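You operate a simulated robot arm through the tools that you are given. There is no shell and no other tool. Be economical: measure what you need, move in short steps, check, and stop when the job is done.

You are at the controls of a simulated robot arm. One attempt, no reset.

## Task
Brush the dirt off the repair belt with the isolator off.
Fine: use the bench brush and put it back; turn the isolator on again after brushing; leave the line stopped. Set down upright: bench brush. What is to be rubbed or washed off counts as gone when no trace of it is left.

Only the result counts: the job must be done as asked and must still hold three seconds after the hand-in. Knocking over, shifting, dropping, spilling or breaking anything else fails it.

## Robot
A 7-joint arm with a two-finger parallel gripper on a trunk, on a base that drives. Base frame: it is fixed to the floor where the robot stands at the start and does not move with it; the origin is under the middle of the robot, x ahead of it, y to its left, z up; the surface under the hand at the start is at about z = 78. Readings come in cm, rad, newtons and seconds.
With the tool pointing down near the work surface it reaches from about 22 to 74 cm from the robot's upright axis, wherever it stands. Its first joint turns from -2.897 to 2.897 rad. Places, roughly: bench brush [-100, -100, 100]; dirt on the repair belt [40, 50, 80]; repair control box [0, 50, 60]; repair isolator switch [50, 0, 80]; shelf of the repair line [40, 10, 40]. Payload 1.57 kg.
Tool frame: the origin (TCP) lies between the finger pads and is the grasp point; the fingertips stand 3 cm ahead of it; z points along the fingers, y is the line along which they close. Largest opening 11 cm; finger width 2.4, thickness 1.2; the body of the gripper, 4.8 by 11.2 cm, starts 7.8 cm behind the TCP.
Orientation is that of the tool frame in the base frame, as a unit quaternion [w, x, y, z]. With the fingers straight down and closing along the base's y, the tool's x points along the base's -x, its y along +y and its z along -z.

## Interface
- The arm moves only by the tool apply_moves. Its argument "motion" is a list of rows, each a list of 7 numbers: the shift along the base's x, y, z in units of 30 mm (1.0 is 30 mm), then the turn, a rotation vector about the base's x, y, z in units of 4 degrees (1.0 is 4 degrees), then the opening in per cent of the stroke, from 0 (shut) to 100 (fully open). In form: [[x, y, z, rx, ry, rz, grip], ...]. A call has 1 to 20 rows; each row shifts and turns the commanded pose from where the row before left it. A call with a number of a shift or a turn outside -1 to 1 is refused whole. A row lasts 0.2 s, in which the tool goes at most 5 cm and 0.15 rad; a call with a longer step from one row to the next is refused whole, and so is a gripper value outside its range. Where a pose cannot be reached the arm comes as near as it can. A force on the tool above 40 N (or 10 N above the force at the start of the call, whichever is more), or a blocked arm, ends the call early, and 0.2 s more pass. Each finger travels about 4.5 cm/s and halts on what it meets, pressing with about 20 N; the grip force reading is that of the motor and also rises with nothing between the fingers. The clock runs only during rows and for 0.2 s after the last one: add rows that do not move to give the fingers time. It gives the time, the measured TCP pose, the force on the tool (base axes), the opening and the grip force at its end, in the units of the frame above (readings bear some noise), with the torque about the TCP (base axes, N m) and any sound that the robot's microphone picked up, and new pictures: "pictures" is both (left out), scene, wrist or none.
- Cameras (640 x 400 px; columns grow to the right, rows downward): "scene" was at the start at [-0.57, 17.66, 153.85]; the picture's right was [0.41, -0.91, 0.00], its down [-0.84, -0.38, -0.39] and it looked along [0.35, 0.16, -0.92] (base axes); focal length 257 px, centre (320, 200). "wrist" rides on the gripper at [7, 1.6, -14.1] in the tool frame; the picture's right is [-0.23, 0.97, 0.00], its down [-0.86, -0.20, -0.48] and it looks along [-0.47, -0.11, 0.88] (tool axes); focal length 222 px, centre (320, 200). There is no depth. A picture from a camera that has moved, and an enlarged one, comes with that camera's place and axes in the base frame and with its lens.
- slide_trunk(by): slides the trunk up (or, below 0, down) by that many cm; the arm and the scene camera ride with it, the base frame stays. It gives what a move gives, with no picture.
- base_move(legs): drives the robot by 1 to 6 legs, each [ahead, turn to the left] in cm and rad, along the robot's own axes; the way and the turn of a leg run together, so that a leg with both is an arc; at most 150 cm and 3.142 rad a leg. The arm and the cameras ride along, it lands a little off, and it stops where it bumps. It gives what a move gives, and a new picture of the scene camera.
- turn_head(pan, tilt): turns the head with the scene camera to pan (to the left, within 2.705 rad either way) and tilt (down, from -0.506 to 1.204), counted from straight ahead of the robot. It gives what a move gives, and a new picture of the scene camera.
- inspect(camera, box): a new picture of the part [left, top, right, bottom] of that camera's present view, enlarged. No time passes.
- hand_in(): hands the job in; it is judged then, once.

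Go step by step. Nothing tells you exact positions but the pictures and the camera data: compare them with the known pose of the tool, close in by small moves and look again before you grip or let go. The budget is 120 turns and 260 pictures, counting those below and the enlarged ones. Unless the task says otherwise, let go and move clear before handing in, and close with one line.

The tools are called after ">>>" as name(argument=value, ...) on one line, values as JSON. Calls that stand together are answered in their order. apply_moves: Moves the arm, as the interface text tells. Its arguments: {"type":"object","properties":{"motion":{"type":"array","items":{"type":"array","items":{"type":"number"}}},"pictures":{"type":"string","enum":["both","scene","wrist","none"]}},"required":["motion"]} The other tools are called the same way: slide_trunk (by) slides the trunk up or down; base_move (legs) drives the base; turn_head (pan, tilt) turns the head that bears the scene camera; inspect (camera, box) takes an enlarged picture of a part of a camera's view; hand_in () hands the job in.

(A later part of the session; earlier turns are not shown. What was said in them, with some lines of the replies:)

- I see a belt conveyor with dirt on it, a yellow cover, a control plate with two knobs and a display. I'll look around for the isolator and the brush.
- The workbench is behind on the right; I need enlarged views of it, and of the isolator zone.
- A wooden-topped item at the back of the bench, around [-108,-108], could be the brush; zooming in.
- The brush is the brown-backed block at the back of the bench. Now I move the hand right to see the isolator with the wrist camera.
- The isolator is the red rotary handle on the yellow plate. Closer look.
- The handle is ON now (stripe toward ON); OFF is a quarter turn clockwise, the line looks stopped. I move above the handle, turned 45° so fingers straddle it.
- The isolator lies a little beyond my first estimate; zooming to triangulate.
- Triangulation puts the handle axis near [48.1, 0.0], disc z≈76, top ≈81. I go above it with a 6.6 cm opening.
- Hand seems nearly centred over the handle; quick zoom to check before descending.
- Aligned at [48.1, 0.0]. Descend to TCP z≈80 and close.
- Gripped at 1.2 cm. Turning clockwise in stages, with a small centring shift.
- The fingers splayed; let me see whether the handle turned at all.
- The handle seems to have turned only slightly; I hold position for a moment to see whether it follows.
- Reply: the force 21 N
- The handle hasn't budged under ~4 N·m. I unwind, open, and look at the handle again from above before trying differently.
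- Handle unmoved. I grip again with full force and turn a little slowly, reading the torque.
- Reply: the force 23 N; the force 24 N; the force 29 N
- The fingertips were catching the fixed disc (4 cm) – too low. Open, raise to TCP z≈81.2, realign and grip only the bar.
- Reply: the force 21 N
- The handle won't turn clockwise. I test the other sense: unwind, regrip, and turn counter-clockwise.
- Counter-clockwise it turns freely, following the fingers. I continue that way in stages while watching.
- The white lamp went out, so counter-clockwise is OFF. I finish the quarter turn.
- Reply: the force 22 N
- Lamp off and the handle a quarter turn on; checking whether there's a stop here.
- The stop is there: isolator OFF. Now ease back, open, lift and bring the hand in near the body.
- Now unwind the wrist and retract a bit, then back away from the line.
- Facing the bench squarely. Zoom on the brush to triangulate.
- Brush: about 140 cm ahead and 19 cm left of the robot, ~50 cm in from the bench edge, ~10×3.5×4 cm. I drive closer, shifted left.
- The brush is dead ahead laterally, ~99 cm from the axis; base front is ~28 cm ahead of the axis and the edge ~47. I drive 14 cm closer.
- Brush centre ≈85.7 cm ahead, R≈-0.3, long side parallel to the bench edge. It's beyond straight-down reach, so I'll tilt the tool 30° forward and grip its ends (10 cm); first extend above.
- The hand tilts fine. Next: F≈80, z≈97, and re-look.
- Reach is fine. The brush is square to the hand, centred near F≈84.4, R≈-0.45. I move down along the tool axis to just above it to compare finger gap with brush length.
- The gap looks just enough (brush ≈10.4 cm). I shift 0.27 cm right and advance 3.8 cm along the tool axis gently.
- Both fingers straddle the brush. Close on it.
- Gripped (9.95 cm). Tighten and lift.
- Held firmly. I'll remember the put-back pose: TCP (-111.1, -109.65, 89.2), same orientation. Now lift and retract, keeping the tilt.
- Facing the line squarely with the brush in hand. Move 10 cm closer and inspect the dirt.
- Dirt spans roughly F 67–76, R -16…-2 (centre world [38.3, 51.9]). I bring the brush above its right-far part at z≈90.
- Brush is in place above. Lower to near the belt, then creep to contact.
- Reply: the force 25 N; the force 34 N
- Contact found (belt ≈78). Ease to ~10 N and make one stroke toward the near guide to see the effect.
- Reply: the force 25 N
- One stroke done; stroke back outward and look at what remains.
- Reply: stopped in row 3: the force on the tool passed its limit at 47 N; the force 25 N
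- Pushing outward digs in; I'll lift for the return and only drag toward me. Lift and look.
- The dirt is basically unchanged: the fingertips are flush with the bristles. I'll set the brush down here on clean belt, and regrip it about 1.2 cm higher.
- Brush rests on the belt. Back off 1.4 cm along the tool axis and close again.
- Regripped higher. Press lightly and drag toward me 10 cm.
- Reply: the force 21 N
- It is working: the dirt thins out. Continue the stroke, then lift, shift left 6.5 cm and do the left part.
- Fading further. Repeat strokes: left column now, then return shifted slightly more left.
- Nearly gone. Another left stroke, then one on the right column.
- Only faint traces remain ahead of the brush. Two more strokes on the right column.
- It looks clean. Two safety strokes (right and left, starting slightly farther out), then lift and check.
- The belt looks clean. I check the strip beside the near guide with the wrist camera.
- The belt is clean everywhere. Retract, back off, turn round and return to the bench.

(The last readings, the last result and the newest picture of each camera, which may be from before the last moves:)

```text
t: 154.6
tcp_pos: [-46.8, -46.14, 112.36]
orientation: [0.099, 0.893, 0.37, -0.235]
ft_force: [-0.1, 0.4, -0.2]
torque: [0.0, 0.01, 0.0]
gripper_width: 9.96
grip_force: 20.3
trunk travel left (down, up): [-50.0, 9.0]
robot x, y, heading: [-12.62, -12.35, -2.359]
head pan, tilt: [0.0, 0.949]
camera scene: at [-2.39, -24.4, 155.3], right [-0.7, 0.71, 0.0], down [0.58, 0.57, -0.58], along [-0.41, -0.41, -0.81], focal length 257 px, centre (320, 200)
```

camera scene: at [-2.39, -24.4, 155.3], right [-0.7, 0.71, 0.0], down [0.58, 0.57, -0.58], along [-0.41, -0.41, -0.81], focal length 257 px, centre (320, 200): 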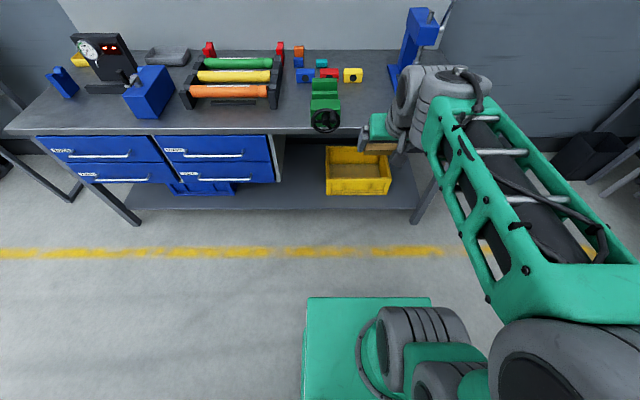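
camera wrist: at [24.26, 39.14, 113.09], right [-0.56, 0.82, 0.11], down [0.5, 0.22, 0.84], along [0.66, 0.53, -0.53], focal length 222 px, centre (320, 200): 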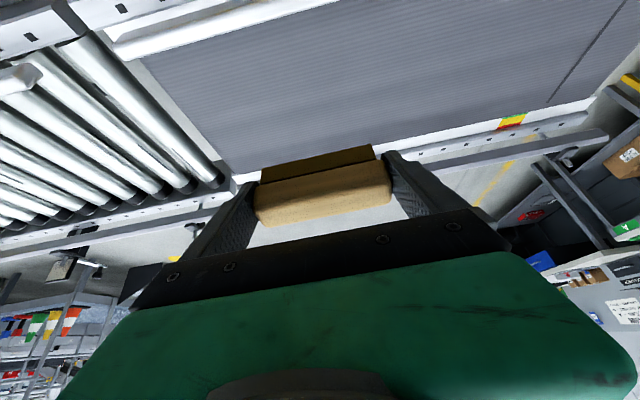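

>>> base_move(legs=[[54, -0.008]])

>>> turn_head(pan=0.0, tilt=0.901)

```text
t: 157.7
tcp_pos: [-86.97, -83.8, 112.42]
orientation: [0.096, 0.898, 0.36, -0.235]
ft_force: [-0.4, -0.5, -1.0]
torque: [0.01, -0.03, -0.02]
gripper_width: 9.96
grip_force: 20.6
trunk travel left (down, up): [-50.0, 9.0]
robot x, y, heading: [-51.89, -50.66, -2.381]
head pan, tilt: [0.0, 0.949]
camera scene: at [-42.08, -62.93, 155.3], right [-0.69, 0.72, 0.0], down [0.59, 0.56, -0.58], along [-0.42, -0.4, -0.81], focal length 257 px, centre (320, 200)
```

scene: 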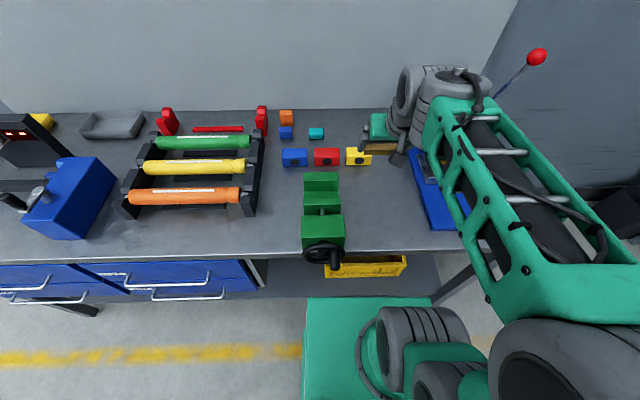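

```text
t: 158.4
tcp_pos: [-86.93, -83.71, 112.42]
orientation: [0.096, 0.898, 0.36, -0.236]
ft_force: [0.8, 0.0, -0.7]
torque: [0.02, 0.02, 0.03]
gripper_width: 9.95
grip_force: 19.5
trunk travel left (down, up): [-50.0, 9.0]
robot x, y, heading: [-51.78, -50.52, -2.382]
head pan, tilt: [0.0, 0.901]
camera scene: at [-42.27, -63.11, 155.66], right [-0.69, 0.72, 0.0], down [0.57, 0.54, -0.62], along [-0.45, -0.43, -0.78], focal length 257 px, centre (320, 200)
```

scene: 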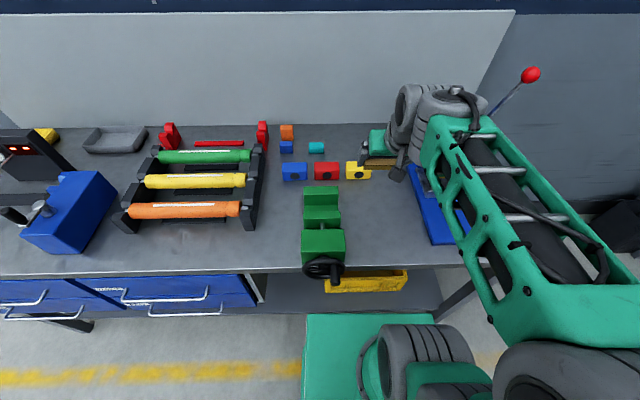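

Back at the bench. The brush has shifted ~2.4 cm forward in the grip, so the put-back TCP is about (-109.4, -108.0, 89.6). Move above it, fixing the 0.6° yaw.

>>> apply_moves(motion=[[-0.68, -0.736, 0, 0, 0, 0.17, 10], [-0.68, -0.736, 0, 0, 0, 0, 10], [-0.68, -0.736, 0, 0, 0, 0, 10], [-0.68, -0.736, 0, 0, 0, 0, 10], [-0.68, -0.736, 0, 0, 0, 0, 10], [-0.68, -0.736, 0, 0, 0, 0, 10], [-0.68, -0.736, 0, 0, 0, 0, 10], [-0.68, -0.736, 0, 0, 0, 0, 10], [-0.68, -0.736, 0, 0, 0, 0, 10], [-0.68, -0.736, -0.3, 0, 0, 0, 10], [-0.7, -0.736, -0.6, 0, 0, 0, 10], [0, 0, -0.9, 0, 0, 0, 10], [0, 0, -0.9, 0, 0, 0, 10], [0, 0, -0.9, 0, 0, 0, 10], [0, 0, -0.9, 0, 0, 0, 10], [0, 0, -0.9, 0, 0, 0, 10]])

>>> inspect(camera="scene", box=[290, 110, 410, 190])

>>> inspect(camera="wrist", box=[160, 0, 480, 240])

```text
t: 161.8
tcp_pos: [-109.1, -108.2, 96.21]
orientation: [0.097, 0.895, 0.365, -0.237]
ft_force: [-0.2, -0.6, -0.5]
torque: [0.0, -0.03, 0.01]
gripper_width: 9.96
grip_force: 19.8
trunk travel left (down, up): [-50.0, 9.0]
robot x, y, heading: [-52.03, -50.57, -2.382]
head pan, tilt: [0.0, 0.901]
camera scene: at [-42.3, -63.13, 155.67], right [-0.69, 0.72, 0.0], down [0.57, 0.54, -0.62], along [-0.45, -0.43, -0.78], focal length 257 px, centre (320, 200)
camera wrist: at [-98.78, -100.3, 104.9], right [0.54, -0.83, 0.11], down [-0.5, -0.21, 0.84], along [-0.67, -0.51, -0.53], focal length 222 px, centre (320, 200)
```

scene: 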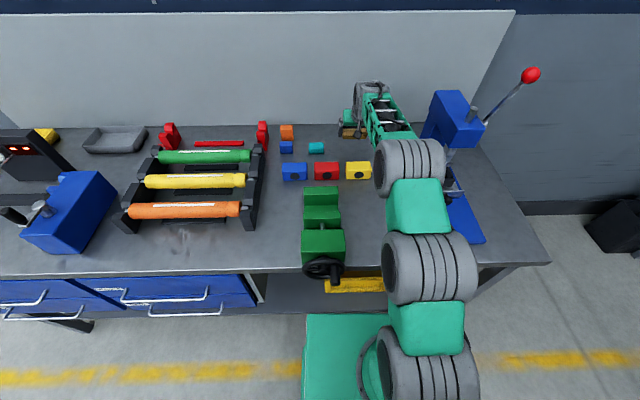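
wrist: 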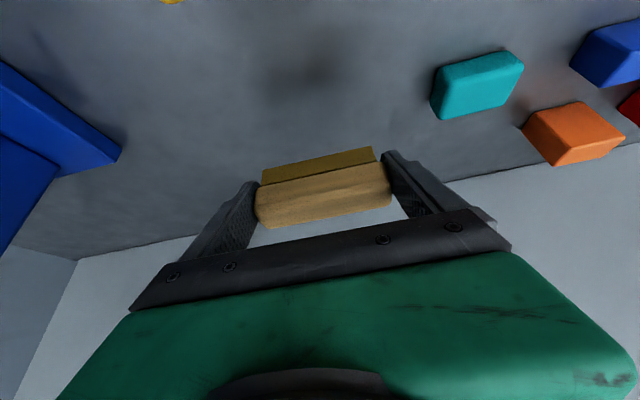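

```text
5.00 times, centred on (350, 150) of scene
camera zoom: at [-42.3, -63.13, 155.67], right [-0.69, 0.72, 0.0], down [0.57, 0.54, -0.62], along [-0.45, -0.43, -0.78], focal length 1286 px, centre (170, 450)
```

zoom: 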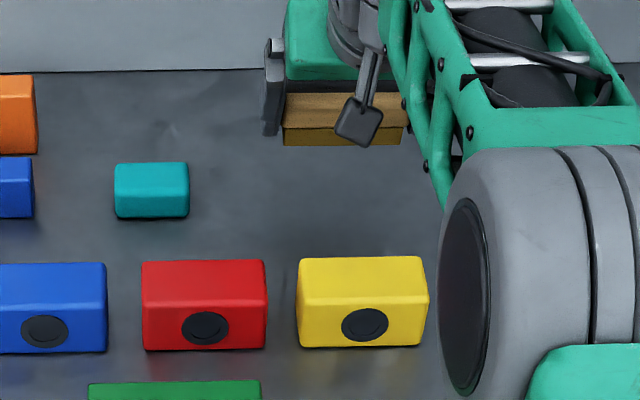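

```text
1.67 times, centred on (320, 120) of wrist
camera zoom: at [-98.78, -100.3, 104.9], right [0.54, -0.83, 0.11], down [-0.5, -0.21, 0.84], along [-0.67, -0.51, -0.53], focal length 370 px, centre (320, 333)
```

zoom: 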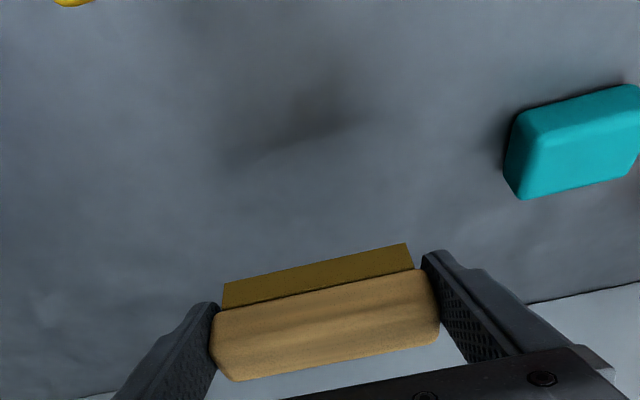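

Brush is level and above its old place. Descend and creep to contact.

>>> apply_moves(motion=[[-0.05, 0.03, -0.6, 0, 0, 0, 10], [0, 0, -0.6, 0, 0, 0, 10], [0, 0, -0.5, 0, 0, 0, 10], [0, 0, 0, 0, 0, 0, 10]], pictures="none")

>>> apply_moves(motion=[[0, 0, -0.15, 0, 0, 0, 10], [0, 0, 0, 0, 0, 0, 10]], pictures="none")

>>> apply_moves(motion=[[0, 0, -0.07, 0, 0, 0, 10], [0, 0, 0, 0, 0, 0, 10]], pictures="wrist")

```text
t: 162.8
tcp_pos: [-109.64, -107.93, 91.07]
orientation: [0.096, 0.895, 0.365, -0.235]
ft_force: [-0.6, -0.2, -1.3]
torque: [0.01, 0.0, 0.02]
gripper_width: 9.97
grip_force: 20.3
trunk travel left (down, up): [-50.0, 9.0]
robot x, y, heading: [-52.0, -50.78, -2.38]
head pan, tilt: [0.0, 0.901]
```

```text
t: 163.4
tcp_pos: [-109.65, -107.91, 90.61]
orientation: [0.097, 0.895, 0.366, -0.236]
ft_force: [0.4, -0.2, -0.9]
torque: [-0.01, -0.01, 0.0]
gripper_width: 9.96
grip_force: 19.8
trunk travel left (down, up): [-50.0, 9.0]
robot x, y, heading: [-51.63, -50.65, -2.38]
head pan, tilt: [0.0, 0.901]
```

```text
t: 164.0
tcp_pos: [-109.81, -108.0, 90.34]
orientation: [0.098, 0.895, 0.366, -0.235]
ft_force: [-0.4, 0.3, -1.6]
torque: [-0.02, -0.02, -0.02]
gripper_width: 9.94
grip_force: 19.4
trunk travel left (down, up): [-50.0, 9.0]
robot x, y, heading: [-51.99, -50.73, -2.383]
head pan, tilt: [0.0, 0.901]
camera wrist: at [-99.29, -100.1, 99.28], right [0.54, -0.83, 0.11], down [-0.5, -0.21, 0.84], along [-0.67, -0.51, -0.53], focal length 222 px, centre (320, 200)
```

wrist: 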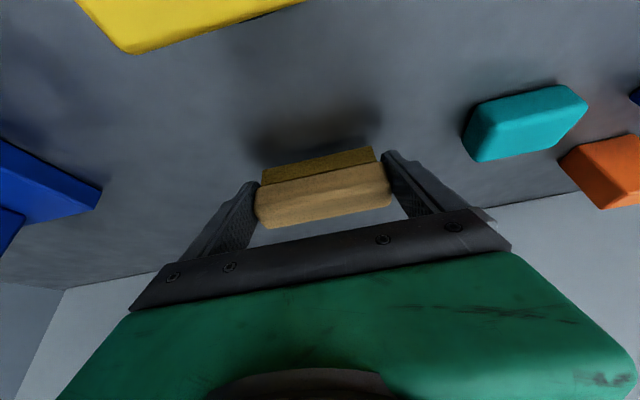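

Alignment matches within a few mm. Continue creeping down.

>>> apply_moves(motion=[[0, 0, -0.08, 0, 0, 0, 10], [0, 0, 0, 0, 0, 0, 10]], pictures="none")

>>> apply_moves(motion=[[0, 0, -0.08, 0, 0, 0, 10], [0, 0, 0, 0, 0, 0, 10]], pictures="none")

>>> apply_moves(motion=[[0, 0, -0.05, 0, 0, 0, 10], [0, 0, 0, 0, 0, 0, 10]], pictures="none")

>>> apply_moves(motion=[[0, 0, -0.05, 0, 0, 0, 10], [0, 0, 0, 0, 0, 0, 10]], pictures="wrist")

```text
t: 164.6
tcp_pos: [-109.68, -107.95, 90.21]
orientation: [0.097, 0.895, 0.365, -0.236]
ft_force: [0.5, 0.3, -1.2]
torque: [0.04, -0.02, 0.02]
gripper_width: 9.95
grip_force: 19.5
trunk travel left (down, up): [-50.0, 9.0]
robot x, y, heading: [-51.99, -50.69, -2.378]
head pan, tilt: [0.0, 0.901]
```

```text
t: 165.2
tcp_pos: [-109.7, -108.04, 89.86]
orientation: [0.097, 0.895, 0.366, -0.235]
ft_force: [0.0, -0.4, -1.9]
torque: [0.0, -0.01, -0.03]
gripper_width: 10.0
grip_force: 20.5
trunk travel left (down, up): [-50.0, 9.0]
robot x, y, heading: [-52.26, -50.54, -2.382]
head pan, tilt: [0.0, 0.901]
```

```text
t: 165.8
tcp_pos: [-109.65, -108.1, 89.82]
orientation: [0.097, 0.895, 0.365, -0.236]
ft_force: [0.1, 0.2, -1.0]
torque: [0.0, 0.01, 0.01]
gripper_width: 9.96
grip_force: 19.8
trunk travel left (down, up): [-50.0, 9.0]
robot x, y, heading: [-52.27, -50.31, -2.381]
head pan, tilt: [0.0, 0.901]
```

```text
t: 166.4
tcp_pos: [-109.63, -107.89, 89.62]
orientation: [0.097, 0.895, 0.366, -0.236]
ft_force: [0.6, -0.2, -0.8]
torque: [0.01, -0.05, 0.01]
gripper_width: 9.94
grip_force: 20.6
trunk travel left (down, up): [-50.0, 9.0]
robot x, y, heading: [-52.03, -50.45, -2.387]
head pan, tilt: [0.0, 0.901]
camera wrist: at [-99.22, -100.09, 98.52], right [0.54, -0.83, 0.11], down [-0.5, -0.21, 0.84], along [-0.67, -0.51, -0.53], focal length 222 px, centre (320, 200)
```

wrist: 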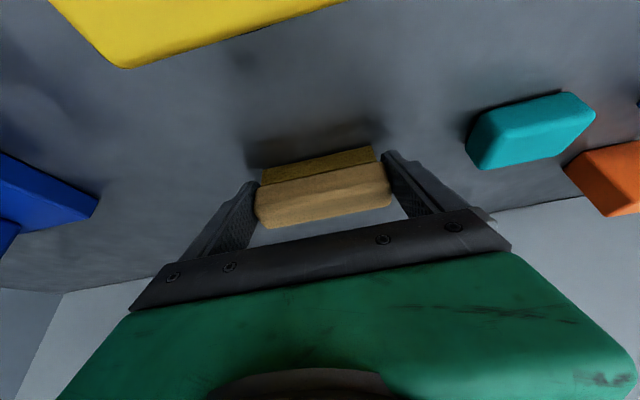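

>>> apply_moves(motion=[[0, 0, -0.06, 0, 0, 0, 10], [0, 0, 0, 0, 0, 0, 10]], pictures="none")

>>> apply_moves(motion=[[0, 0, -0.06, 0, 0, 0, 10], [0, 0, 0, 0, 0, 0, 10]], pictures="none")

>>> apply_moves(motion=[[0, 0, -0.05, 0, 0, 0, 10], [0, 0, 0, 0, 0, 0, 10]], pictures="none")

>>> inspect(camera="wrist", box=[200, 90, 440, 240])

```text
t: 167.0
tcp_pos: [-109.65, -107.92, 89.48]
orientation: [0.097, 0.895, 0.365, -0.236]
ft_force: [-0.1, -0.3, -0.1]
torque: [0.01, 0.03, 0.02]
gripper_width: 9.96
grip_force: 20.0
trunk travel left (down, up): [-50.0, 9.0]
robot x, y, heading: [-51.85, -50.54, -2.378]
head pan, tilt: [0.0, 0.901]
```

```text
t: 167.6
tcp_pos: [-109.72, -107.94, 89.55]
orientation: [0.099, 0.894, 0.366, -0.237]
ft_force: [0.2, 1.8, 7.1]
torque: [0.2, 0.09, 0.01]
gripper_width: 9.97
grip_force: 20.2
trunk travel left (down, up): [-50.0, 9.0]
robot x, y, heading: [-51.78, -50.79, -2.38]
head pan, tilt: [0.0, 0.901]
```

```text
t: 168.2
tcp_pos: [-109.75, -107.99, 89.46]
orientation: [0.098, 0.894, 0.366, -0.238]
ft_force: [-2.3, 1.2, 13.9]
torque: [0.15, 0.2, -0.01]
gripper_width: 9.97
grip_force: 19.9
trunk travel left (down, up): [-50.0, 9.0]
robot x, y, heading: [-51.91, -50.32, -2.378]
head pan, tilt: [0.0, 0.901]
```

```text
2.67 times, centred on (320, 165) of wrist
camera zoom: at [-99.19, -100.01, 98.32], right [0.54, -0.83, 0.11], down [-0.5, -0.21, 0.84], along [-0.68, -0.51, -0.53], focal length 592 px, centre (320, 293)
```

zoom: 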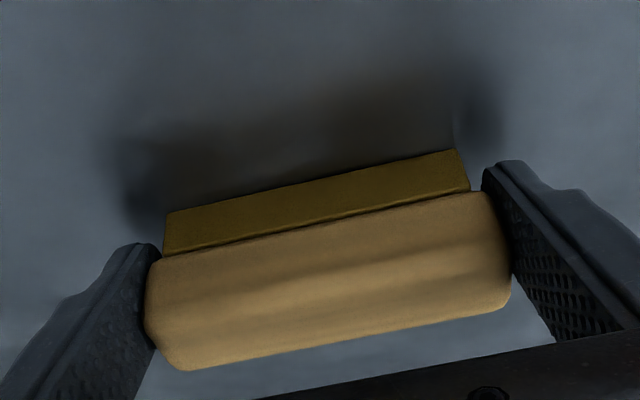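

Contact with the bench. Ease slightly and open slowly.

>>> apply_moves(motion=[[0, 0, 0.05, 0, 0, 0, 80], [0, 0, 0, 0, 0, 0, 100], [0, 0, 0, 0, 0, 0, 100], [0, 0, 0, 0, 0, 0, 100], [0, 0, 0, 0, 0, 0, 100]], pictures="none")

>>> inspect(camera="wrist", box=[200, 90, 440, 240])

```text
t: 169.4
tcp_pos: [-109.6, -107.94, 89.34]
orientation: [0.097, 0.895, 0.366, -0.235]
ft_force: [0.8, -0.3, -0.2]
torque: [0.02, 0.01, -0.01]
gripper_width: 11.01
grip_force: 0.0
trunk travel left (down, up): [-50.0, 9.0]
robot x, y, heading: [-52.04, -50.89, -2.379]
head pan, tilt: [0.0, 0.901]
```

```text
2.67 times, centred on (320, 165) of wrist
camera zoom: at [-99.23, -100.0, 98.24], right [0.54, -0.83, 0.11], down [-0.5, -0.21, 0.84], along [-0.67, -0.51, -0.53], focal length 592 px, centre (320, 293)
```

zoom: 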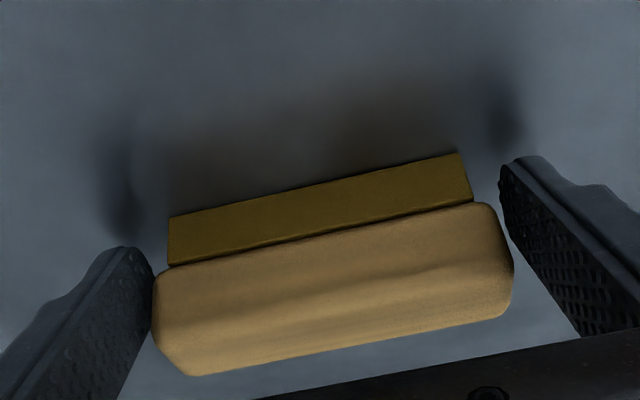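

Released. Nudge to centre and back out along the tool axis.

>>> apply_moves(motion=[[-0.03, 0.03, 0, 0, 0, 0, 100], [0.087, 0.085, 0.22, 0, 0, 0, 100], [0.174, 0.17, 0.437, 0, 0, 0, 100], [0.174, 0.17, 0.437, 0, 0, 0, 100], [0.174, 0.17, 0.437, 0, 0, 0, 100], [0.174, 0.17, 0.437, 0, 0, 0, 100], [0.25, 0.25, 0.6, 0, 0, 0, 100], [0.25, 0.25, 0.6, 0, 0, 0, 100]])

>>> inspect(camera="wrist", box=[220, 60, 420, 185])

```text
t: 171.2
tcp_pos: [-105.69, -104.03, 98.74]
orientation: [0.097, 0.895, 0.366, -0.236]
ft_force: [0.7, -0.2, -1.1]
torque: [0.02, 0.0, -0.01]
gripper_width: 10.99
grip_force: 0.1
trunk travel left (down, up): [-50.0, 9.0]
robot x, y, heading: [-51.75, -50.79, -2.378]
head pan, tilt: [0.0, 0.901]
camera scene: at [-42.25, -63.09, 155.66], right [-0.69, 0.72, 0.0], down [0.57, 0.54, -0.62], along [-0.45, -0.43, -0.78], focal length 257 px, centre (320, 200)
camera wrist: at [-95.28, -96.11, 107.59], right [0.54, -0.83, 0.11], down [-0.5, -0.21, 0.84], along [-0.67, -0.51, -0.53], focal length 222 px, centre (320, 200)
```

scene: 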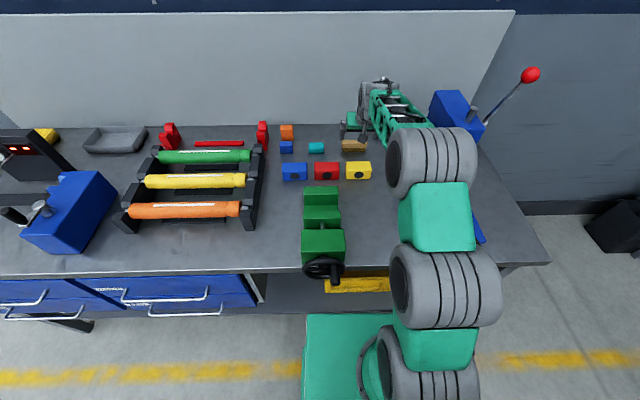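
wrist: 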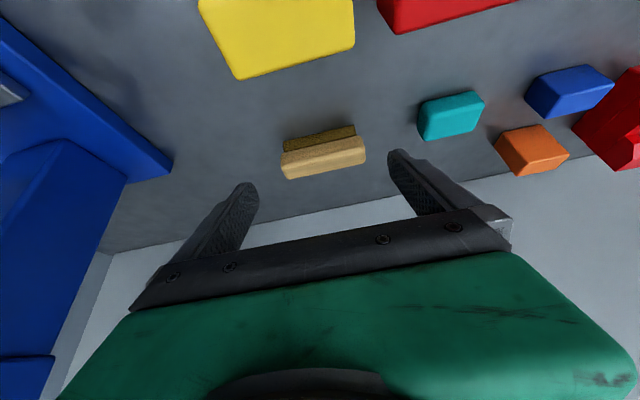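

```text
3.20 times, centred on (320, 122) of wrist
camera zoom: at [-95.28, -96.11, 107.59], right [0.54, -0.83, 0.11], down [-0.5, -0.21, 0.84], along [-0.67, -0.51, -0.53], focal length 711 px, centre (320, 448)
```

zoom: 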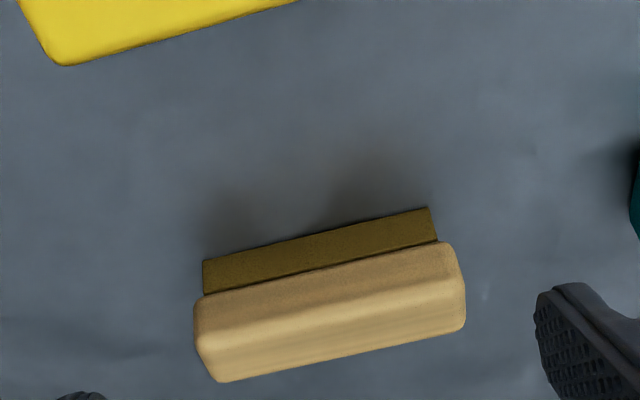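

The brush stands upright at its old spot (within ~0.6 cm). Retract and un-tilt the tool.

>>> apply_moves(motion=[[0.1, 0.1, 0.9, 0, 0, 0, 60], [0.2, 0.2, 0.9, 0, 0, 0, 60], [0.3, 0.3, 0.9, 0, 0, 0, 60], [0.5, 0.5, 0.9, 0, 0, 0, 60], [0.5, 0.5, 0.9, 0, 0, 0, 60], [0.7, 0.68, 0.3, 0, 0, 0, 60], [0.7, 0.68, 0, 0.646, -0.661, 0, 60], [0.7, 0.68, 0, 0.646, -0.661, 0, 60], [0.7, 0.68, 0, 0.646, -0.661, 0, 60], [0.7, 0.68, 0, 0.646, -0.661, 0, 60], [0.7, 0.68, 0, 0.646, -0.661, 0, 60], [0.7, 0.68, 0, 0.646, -0.661, 0, 60], [0.7, 0.68, 0, 0.646, -0.661, 0, 60], [0.7, 0.68, 0, 0.646, -0.661, 0, 60], [0.7, 0.68, 0, 0, 0, 0, 60], [0.7, 0.68, 0, 0, 0, 0, 60]], pictures="scene")

>>> inspect(camera="scene", box=[290, 60, 410, 160])

>>> base_move(legs=[[-55, 0], [0, 3.141], [10, 0]])

```text
t: 174.6
tcp_pos: [-77.76, -76.54, 113.2]
orientation: [0.001, 0.926, 0.378, 0.0]
ft_force: [-0.6, 0.2, -1.1]
torque: [0.01, 0.0, -0.02]
gripper_width: 6.61
grip_force: 0.0
trunk travel left (down, up): [-50.0, 9.0]
robot x, y, heading: [-51.96, -50.53, -2.386]
head pan, tilt: [0.0, 0.901]
camera scene: at [-42.23, -63.07, 155.67], right [-0.69, 0.72, 0.0], down [0.57, 0.54, -0.62], along [-0.45, -0.43, -0.78], focal length 257 px, centre (320, 200)
```

scene: 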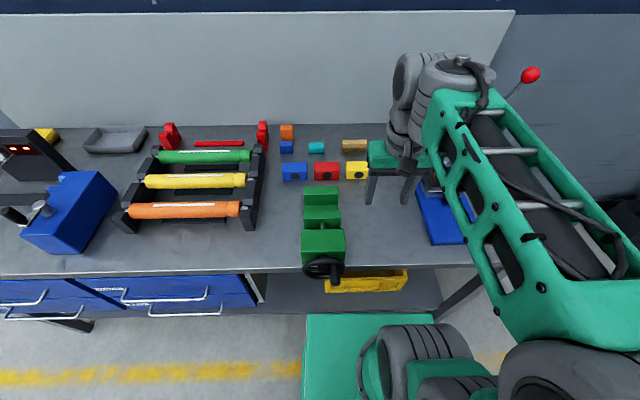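

```text
4.00 times, centred on (350, 110) of scene
camera zoom: at [-42.23, -63.07, 155.67], right [-0.69, 0.72, 0.0], down [0.57, 0.54, -0.62], along [-0.45, -0.43, -0.78], focal length 1029 px, centre (200, 560)
```

zoom: 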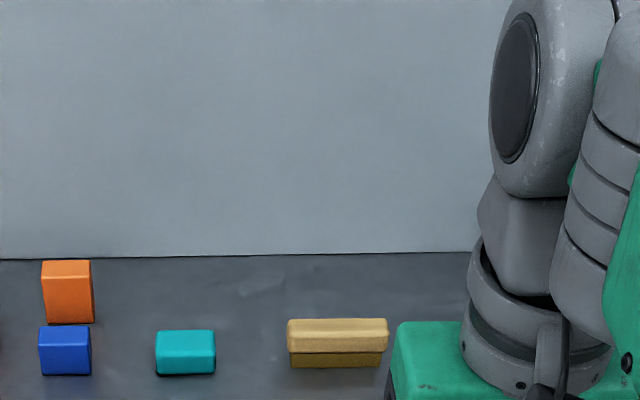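

```text
t: 185.9
tcp_pos: [20.78, 21.05, 113.32]
orientation: [-0.001, -0.387, 0.922, 0.0]
ft_force: [-0.5, 0.3, 0.3]
torque: [0.01, 0.01, -0.01]
gripper_width: 6.62
grip_force: 0.1
trunk travel left (down, up): [-50.0, 9.0]
robot x, y, heading: [-4.32, -5.4, 0.781]
head pan, tilt: [0.0, 0.901]
camera scene: at [-14.19, 6.45, 155.66], right [0.7, -0.71, 0.0], down [-0.56, -0.55, -0.62], along [0.44, 0.44, -0.78], focal length 257 px, centre (320, 200)
```

scene: 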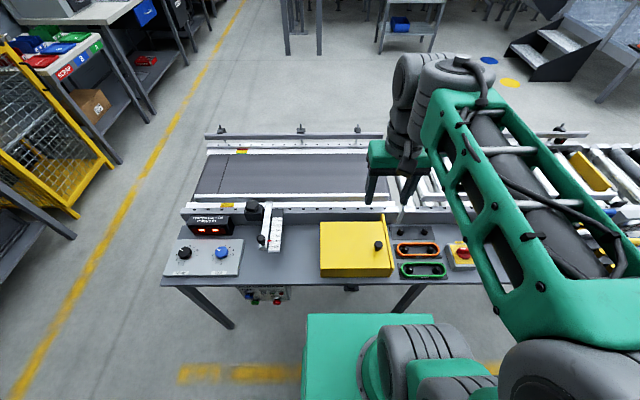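

The brush is fine. Now to the isolator: move above [48.1, 0] and turn the wrist to the OFF grip orientation.

>>> apply_moves(motion=[[0.65, -0.5, 0, 0, 0, 1, 60], [0.65, -0.5, 0, 0, 0, 1, 60], [0.65, -0.5, 0, 0, 0, 1, 60], [0.65, -0.5, 0, 0, 0, 1, 60], [0.65, -0.5, 0, 0, 0, 1, 60], [0.65, -0.5, 0, 0, 0, 1, 60], [0.65, -0.5, 0, 0, 0, 1, 60], [0.65, -0.5, 0, 0, 0, 1, 60], [0.65, -0.5, 0, 0, 0, 1, 60], [0.65, -0.5, 0, 0, 0, 1, 60], [0.65, -0.5, 0, 0, 0, 1, 60], [0.65, -0.5, 0, 0, 0, 1, 60], [0.65, -0.5, 0, 0, 0, 1, 60], [0.65, -0.5, 0, 0, 0, 1, 60], [0, 0, 0, 0, 0, 1, 60], [0, 0, 0, 0, 0, 1, 60], [0, 0, 0, 0, 0, 1, 60], [0, 0, 0, 0, 0, 1, 60], [0, 0, 0, 0, 0, 1, 60], [0, 0, 0, 0, 0, 1, 60]], pictures="none")

>>> apply_moves(motion=[[0, 0, 0, 0, 0, 1, 60], [0, 0, 0, 0, 0, 1, 60], [0, 0, -1, 0, 0, 0.4, 60], [0, 0, -1, 0, 0, 0, 60], [0, 0, -1, 0, 0, 0, 60], [0, 0, -1, 0, 0, 0, 60], [0, 0, -1, 0, 0, 0, 60], [0, 0, -1, 0, 0, 0, 60], [0, 0, -1, 0, 0, 0, 60]], pictures="both")

>>> inspect(camera="wrist", box=[240, 80, 400, 180])

```text
t: 190.1
tcp_pos: [48.02, -0.08, 113.34]
orientation: [0.0, 0.889, -0.458, 0.0]
ft_force: [-1.1, 0.1, -0.3]
torque: [0.0, 0.0, -0.01]
gripper_width: 6.61
grip_force: 0.2
trunk travel left (down, up): [-50.0, 9.0]
robot x, y, heading: [-4.53, -5.39, 0.785]
head pan, tilt: [0.0, 0.901]
```

```text
t: 192.1
tcp_pos: [48.3, 0.02, 92.03]
orientation: [0.001, 0.924, -0.382, 0.0]
ft_force: [0.2, 0.2, 0.1]
torque: [-0.01, 0.0, 0.03]
gripper_width: 6.6
grip_force: 0.0
trunk travel left (down, up): [-50.0, 9.0]
robot x, y, heading: [-4.62, -5.61, 0.778]
head pan, tilt: [0.0, 0.901]
camera scene: at [-14.22, 6.39, 155.67], right [0.7, -0.71, 0.0], down [-0.56, -0.55, -0.62], along [0.44, 0.44, -0.78], focal length 257 px, centre (320, 200)
camera wrist: at [52.06, -6.14, 106.2], right [-0.85, -0.53, 0.0], down [-0.46, 0.75, 0.48], along [-0.25, 0.4, -0.88], focal length 222 px, centre (320, 200)
```

scene: 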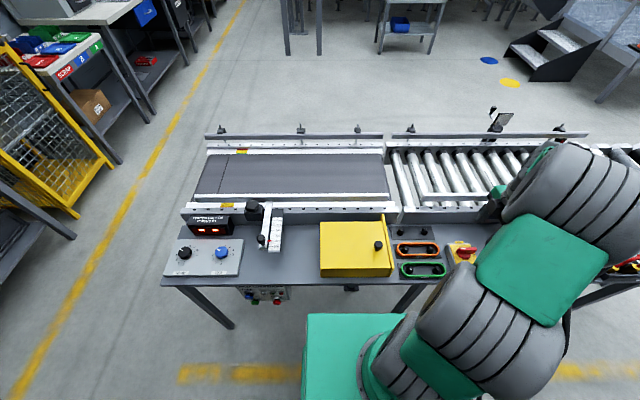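
wrist: 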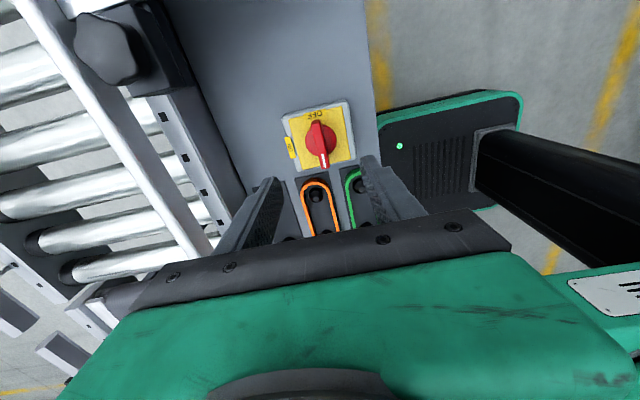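

```text
4.00 times, centred on (320, 130) of wrist
camera zoom: at [52.06, -6.14, 106.2], right [-0.85, -0.53, 0.0], down [-0.46, 0.75, 0.48], along [-0.25, 0.4, -0.88], focal length 888 px, centre (320, 480)
```

zoom: 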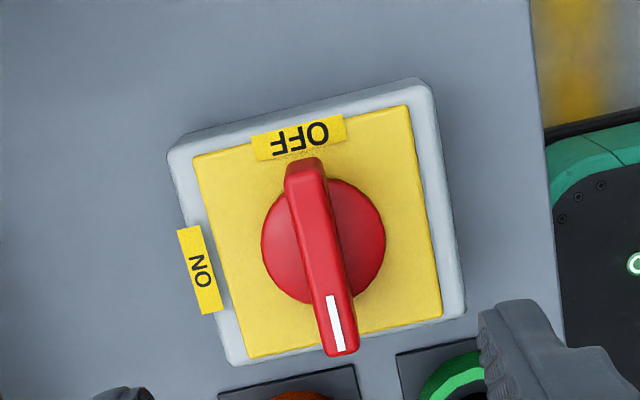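

Aligned over the handle. Descend to z≈81.3 and grip.

>>> apply_moves(motion=[[-0.03, 0, -0.9, 0, 0, 0, 60], [0, 0, -0.9, 0, 0, 0, 60], [0, 0, -0.9, 0, 0, 0, 60], [0, 0, -0.87, 0, 0, 0, 60], [0, 0, 0, 0, 0, 0, 30], [0, 0, 0, 0, 0, 0, 0], [0, 0, 0, 0, 0, 0, 0], [0, 0, 0, 0, 0, 0, 0], [0, 0, 0, 0, 0, 0, 0], [0, 0, 0, 0, 0, 0, 0]], pictures="wrist")

```text
t: 194.3
tcp_pos: [48.03, 0.0, 81.36]
orientation: [0.001, 0.924, -0.382, 0.001]
ft_force: [3.5, 1.7, -1.8]
torque: [0.08, -0.24, -0.01]
gripper_width: 1.21
grip_force: 28.8
trunk travel left (down, up): [-50.0, 9.0]
robot x, y, heading: [-4.63, -5.78, 0.783]
head pan, tilt: [0.0, 0.901]
camera wrist: at [51.92, -6.1, 95.51], right [-0.85, -0.53, 0.0], down [-0.46, 0.75, 0.48], along [-0.26, 0.4, -0.88], focal length 222 px, centre (320, 200)
```

wrist: 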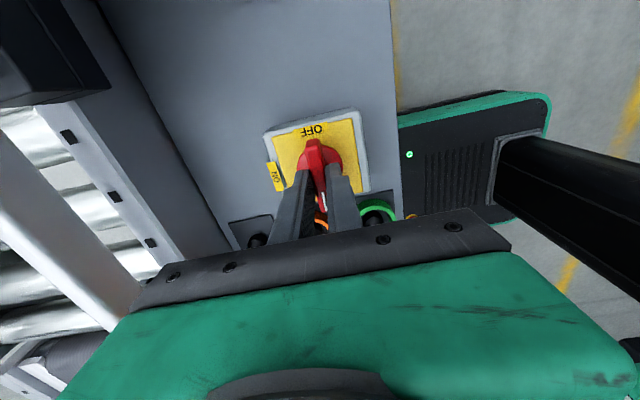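

Gripped (1.2 cm). Turn clockwise back to ON.

>>> apply_moves(motion=[[0, 0, 0, 0, 0, -0.9, 0], [0, 0, 0, 0, 0, -0.9, 0], [0, 0, 0, 0, 0, -0.9, 0], [0, 0, 0, 0, 0, -0.9, 0], [0, 0, 0, 0, 0, -0.9, 0], [0, 0, 0, 0, 0, -0.9, 0], [0, 0, 0, 0, 0, -0.9, 0], [0, 0, 0, 0, 0, -0.9, 0], [0, 0, 0, 0, 0, -0.9, 0], [0, 0, 0, 0, 0, -0.9, 0], [0, 0, 0, 0, 0, -0.9, 0], [0, 0, 0, 0, 0, -0.9, 0], [0, 0, 0, 0, 0, -0.9, 0], [0, 0, 0, 0, 0, -0.9, 0], [0, 0, 0, 0, 0, -0.9, 0], [0, 0, 0, 0, 0, -0.9, 0], [0, 0, 0, 0, 0, -0.9, 0], [0, 0, 0, 0, 0, -0.9, 0], [0, 0, 0, 0, 0, -0.9, 0], [0, 0, 0, 0, 0, -0.9, 0]], pictures="none")

>>> apply_moves(motion=[[0, 0, 0, 0, 0, -0.9, 0], [0, 0, 0, 0, 0, -0.9, 0], [0, 0, 0, 0, 0, -0.9, 0], [0, 0, 0, 0, 0, -0.9, 0], [0, 0, 0, 0, 0, -0.9, 0], [0, 0, 0, 0, 0, -0.5, 0], [0, 0, 0, 0, 0, -0.5, 0]], pictures="both")

```text
t: 198.5
tcp_pos: [48.16, 0.03, 81.44]
orientation: [-0.003, -0.523, 0.852, 0.002]
ft_force: [7.2, 9.5, -14.4]
torque: [0.63, -0.49, 0.0]
gripper_width: 1.2
grip_force: 28.8
trunk travel left (down, up): [-50.0, 9.0]
robot x, y, heading: [-4.92, -5.61, 0.783]
head pan, tilt: [0.0, 0.901]
```

```text
t: 200.1
tcp_pos: [48.1, 0.01, 81.54]
orientation: [-0.002, -0.35, 0.937, 0.001]
ft_force: [8.7, 5.4, -19.8]
torque: [-0.08, -0.22, 0.83]
gripper_width: 1.28
grip_force: 29.8
trunk travel left (down, up): [-50.0, 9.0]
robot x, y, heading: [-4.54, -5.55, 0.783]
head pan, tilt: [0.0, 0.901]
camera scene: at [-13.99, 6.45, 155.66], right [0.7, -0.71, 0.0], down [-0.56, -0.55, -0.62], along [0.44, 0.44, -0.78], focal length 257 px, centre (320, 200)
camera wrist: at [41.79, -3.44, 95.64], right [-0.47, 0.88, 0.0], down [0.78, 0.41, 0.48], along [0.42, 0.23, -0.88], focal length 222 px, centre (320, 200)
```

scene: 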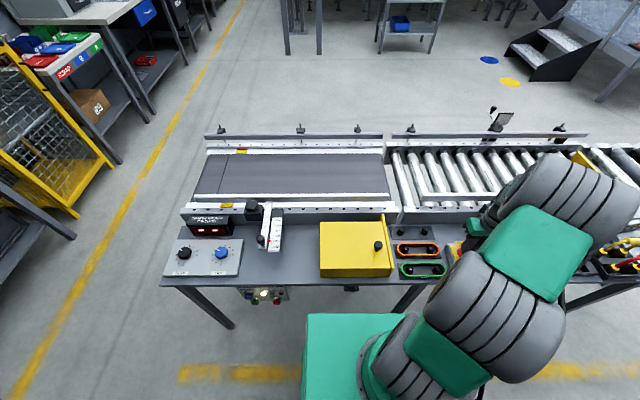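
wrist: 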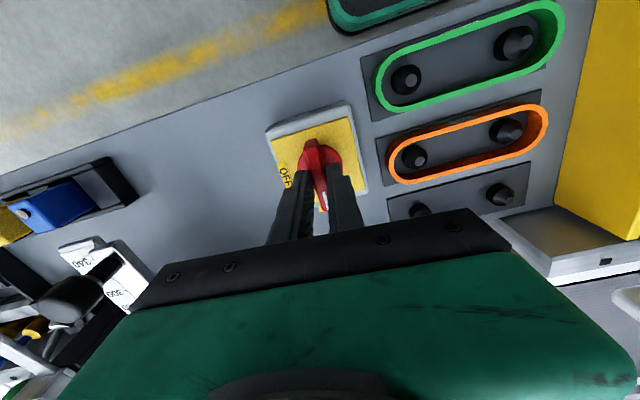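

The stop is felt and the lamp lit. Ease back a touch, release, lift clear, then verify.

>>> apply_moves(motion=[[0, 0, 0, 0, 0, 0.5, 0], [0, 0, 0, 0, 0, 0.2, 20], [0, 0, 0, 0, 0, 0, 40], [0, 0, 0, 0, 0, 0, 60], [0, 0, 0, 0, 0, 0, 60], [0, 0, 0.8, 0, 0, 0, 60], [0, 0, 1, 0, 0, 0, 60], [0, 0, 1, 0, 0, 0, 60], [0, 0, 1, 0, 0, 0, 60], [0, 0, 1, 0, 0, 0, 60], [0, 0, 1, 0, 0, 0, 60], [0, 0, 1, 0, 0, 0, 60]], pictures="both")

>>> inspect(camera="wrist", box=[240, 80, 400, 180])

>>> inspect(camera="scene", box=[160, 130, 400, 310])

>>> inspect(camera="scene", box=[220, 280, 300, 310])

```text
t: 202.7
tcp_pos: [48.12, -0.14, 102.05]
orientation: [-0.001, -0.374, 0.927, 0.001]
ft_force: [0.9, -0.3, -0.7]
torque: [-0.03, 0.0, -0.01]
gripper_width: 6.58
grip_force: 0.1
trunk travel left (down, up): [-50.0, 9.0]
robot x, y, heading: [-4.19, -5.46, 0.783]
head pan, tilt: [0.0, 0.901]
camera scene: at [-14.23, 6.39, 155.66], right [0.7, -0.71, 0.0], down [-0.56, -0.55, -0.62], along [0.44, 0.44, -0.78], focal length 257 px, centre (320, 200)
camera wrist: at [41.9, -3.86, 116.11], right [-0.51, 0.86, 0.0], down [0.76, 0.45, 0.48], along [0.41, 0.25, -0.88], focal length 222 px, centre (320, 200)
```

scene: 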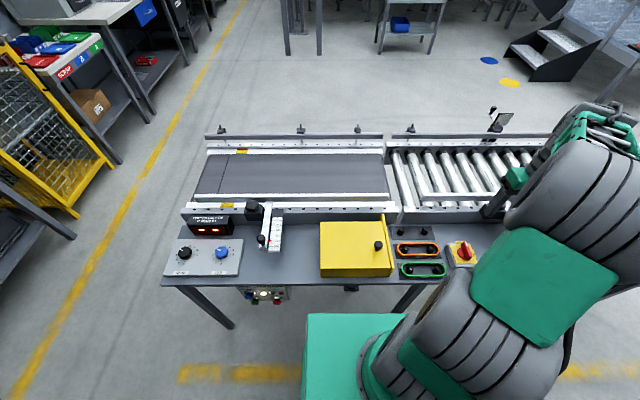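
wrist: 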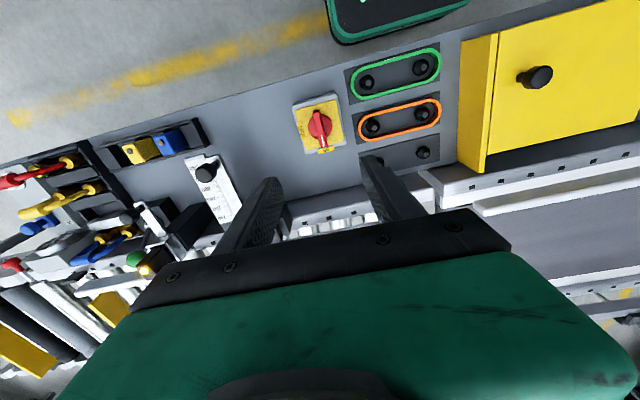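

```text
4.00 times, centred on (320, 130) of wrist
camera zoom: at [41.9, -3.86, 116.11], right [-0.51, 0.86, 0.0], down [0.76, 0.45, 0.48], along [0.41, 0.25, -0.88], focal length 888 px, centre (320, 480)
```

zoom: 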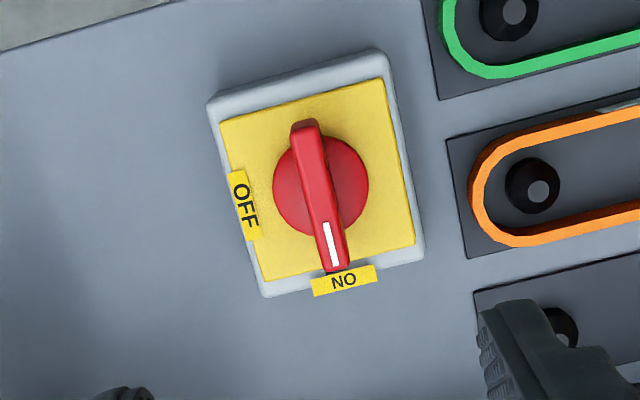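

```text
2.22 times, centred on (280, 220) of scene
camera zoom: at [-14.23, 6.39, 155.66], right [0.7, -0.71, 0.0], down [-0.56, -0.55, -0.62], along [0.44, 0.44, -0.78], focal length 572 px, centre (409, 156)
```

zoom: 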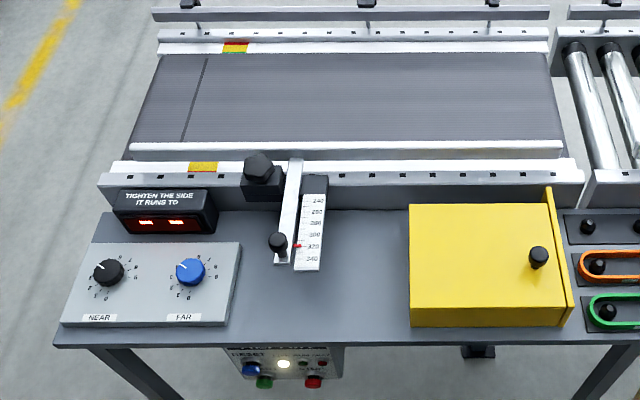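

```text
8.00 times, centred on (260, 295) of scene
camera zoom: at [-14.23, 6.39, 155.66], right [0.7, -0.71, 0.0], down [-0.56, -0.55, -0.62], along [0.44, 0.44, -0.78], focal length 2058 px, centre (800, -560)
```

zoom: 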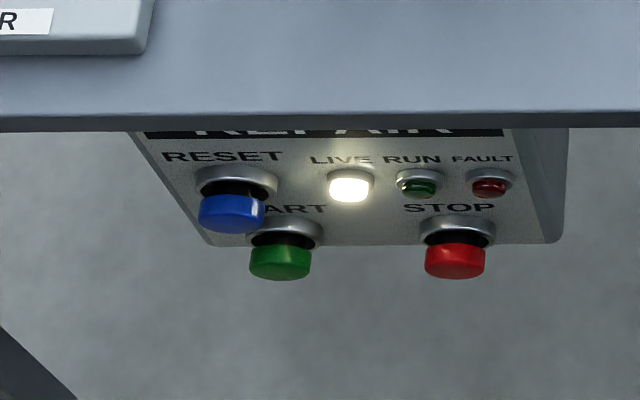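

The isolator is on again with LIVE lit and RUN and FAULT dark. The belt is clean and stopped, the brush stands upright back in its place, and the hand is clear, so I hand in.

>>> hand_in()

```text
The job is handed in.
```

I brushed the dirt off the repair belt with the isolator off and saw no trace left in the closing pictures. The bench brush stands upright within about 1 cm of its old spot. The isolator is back on: LIVE is lit, RUN and FAULT are dark, and the line is stopped.
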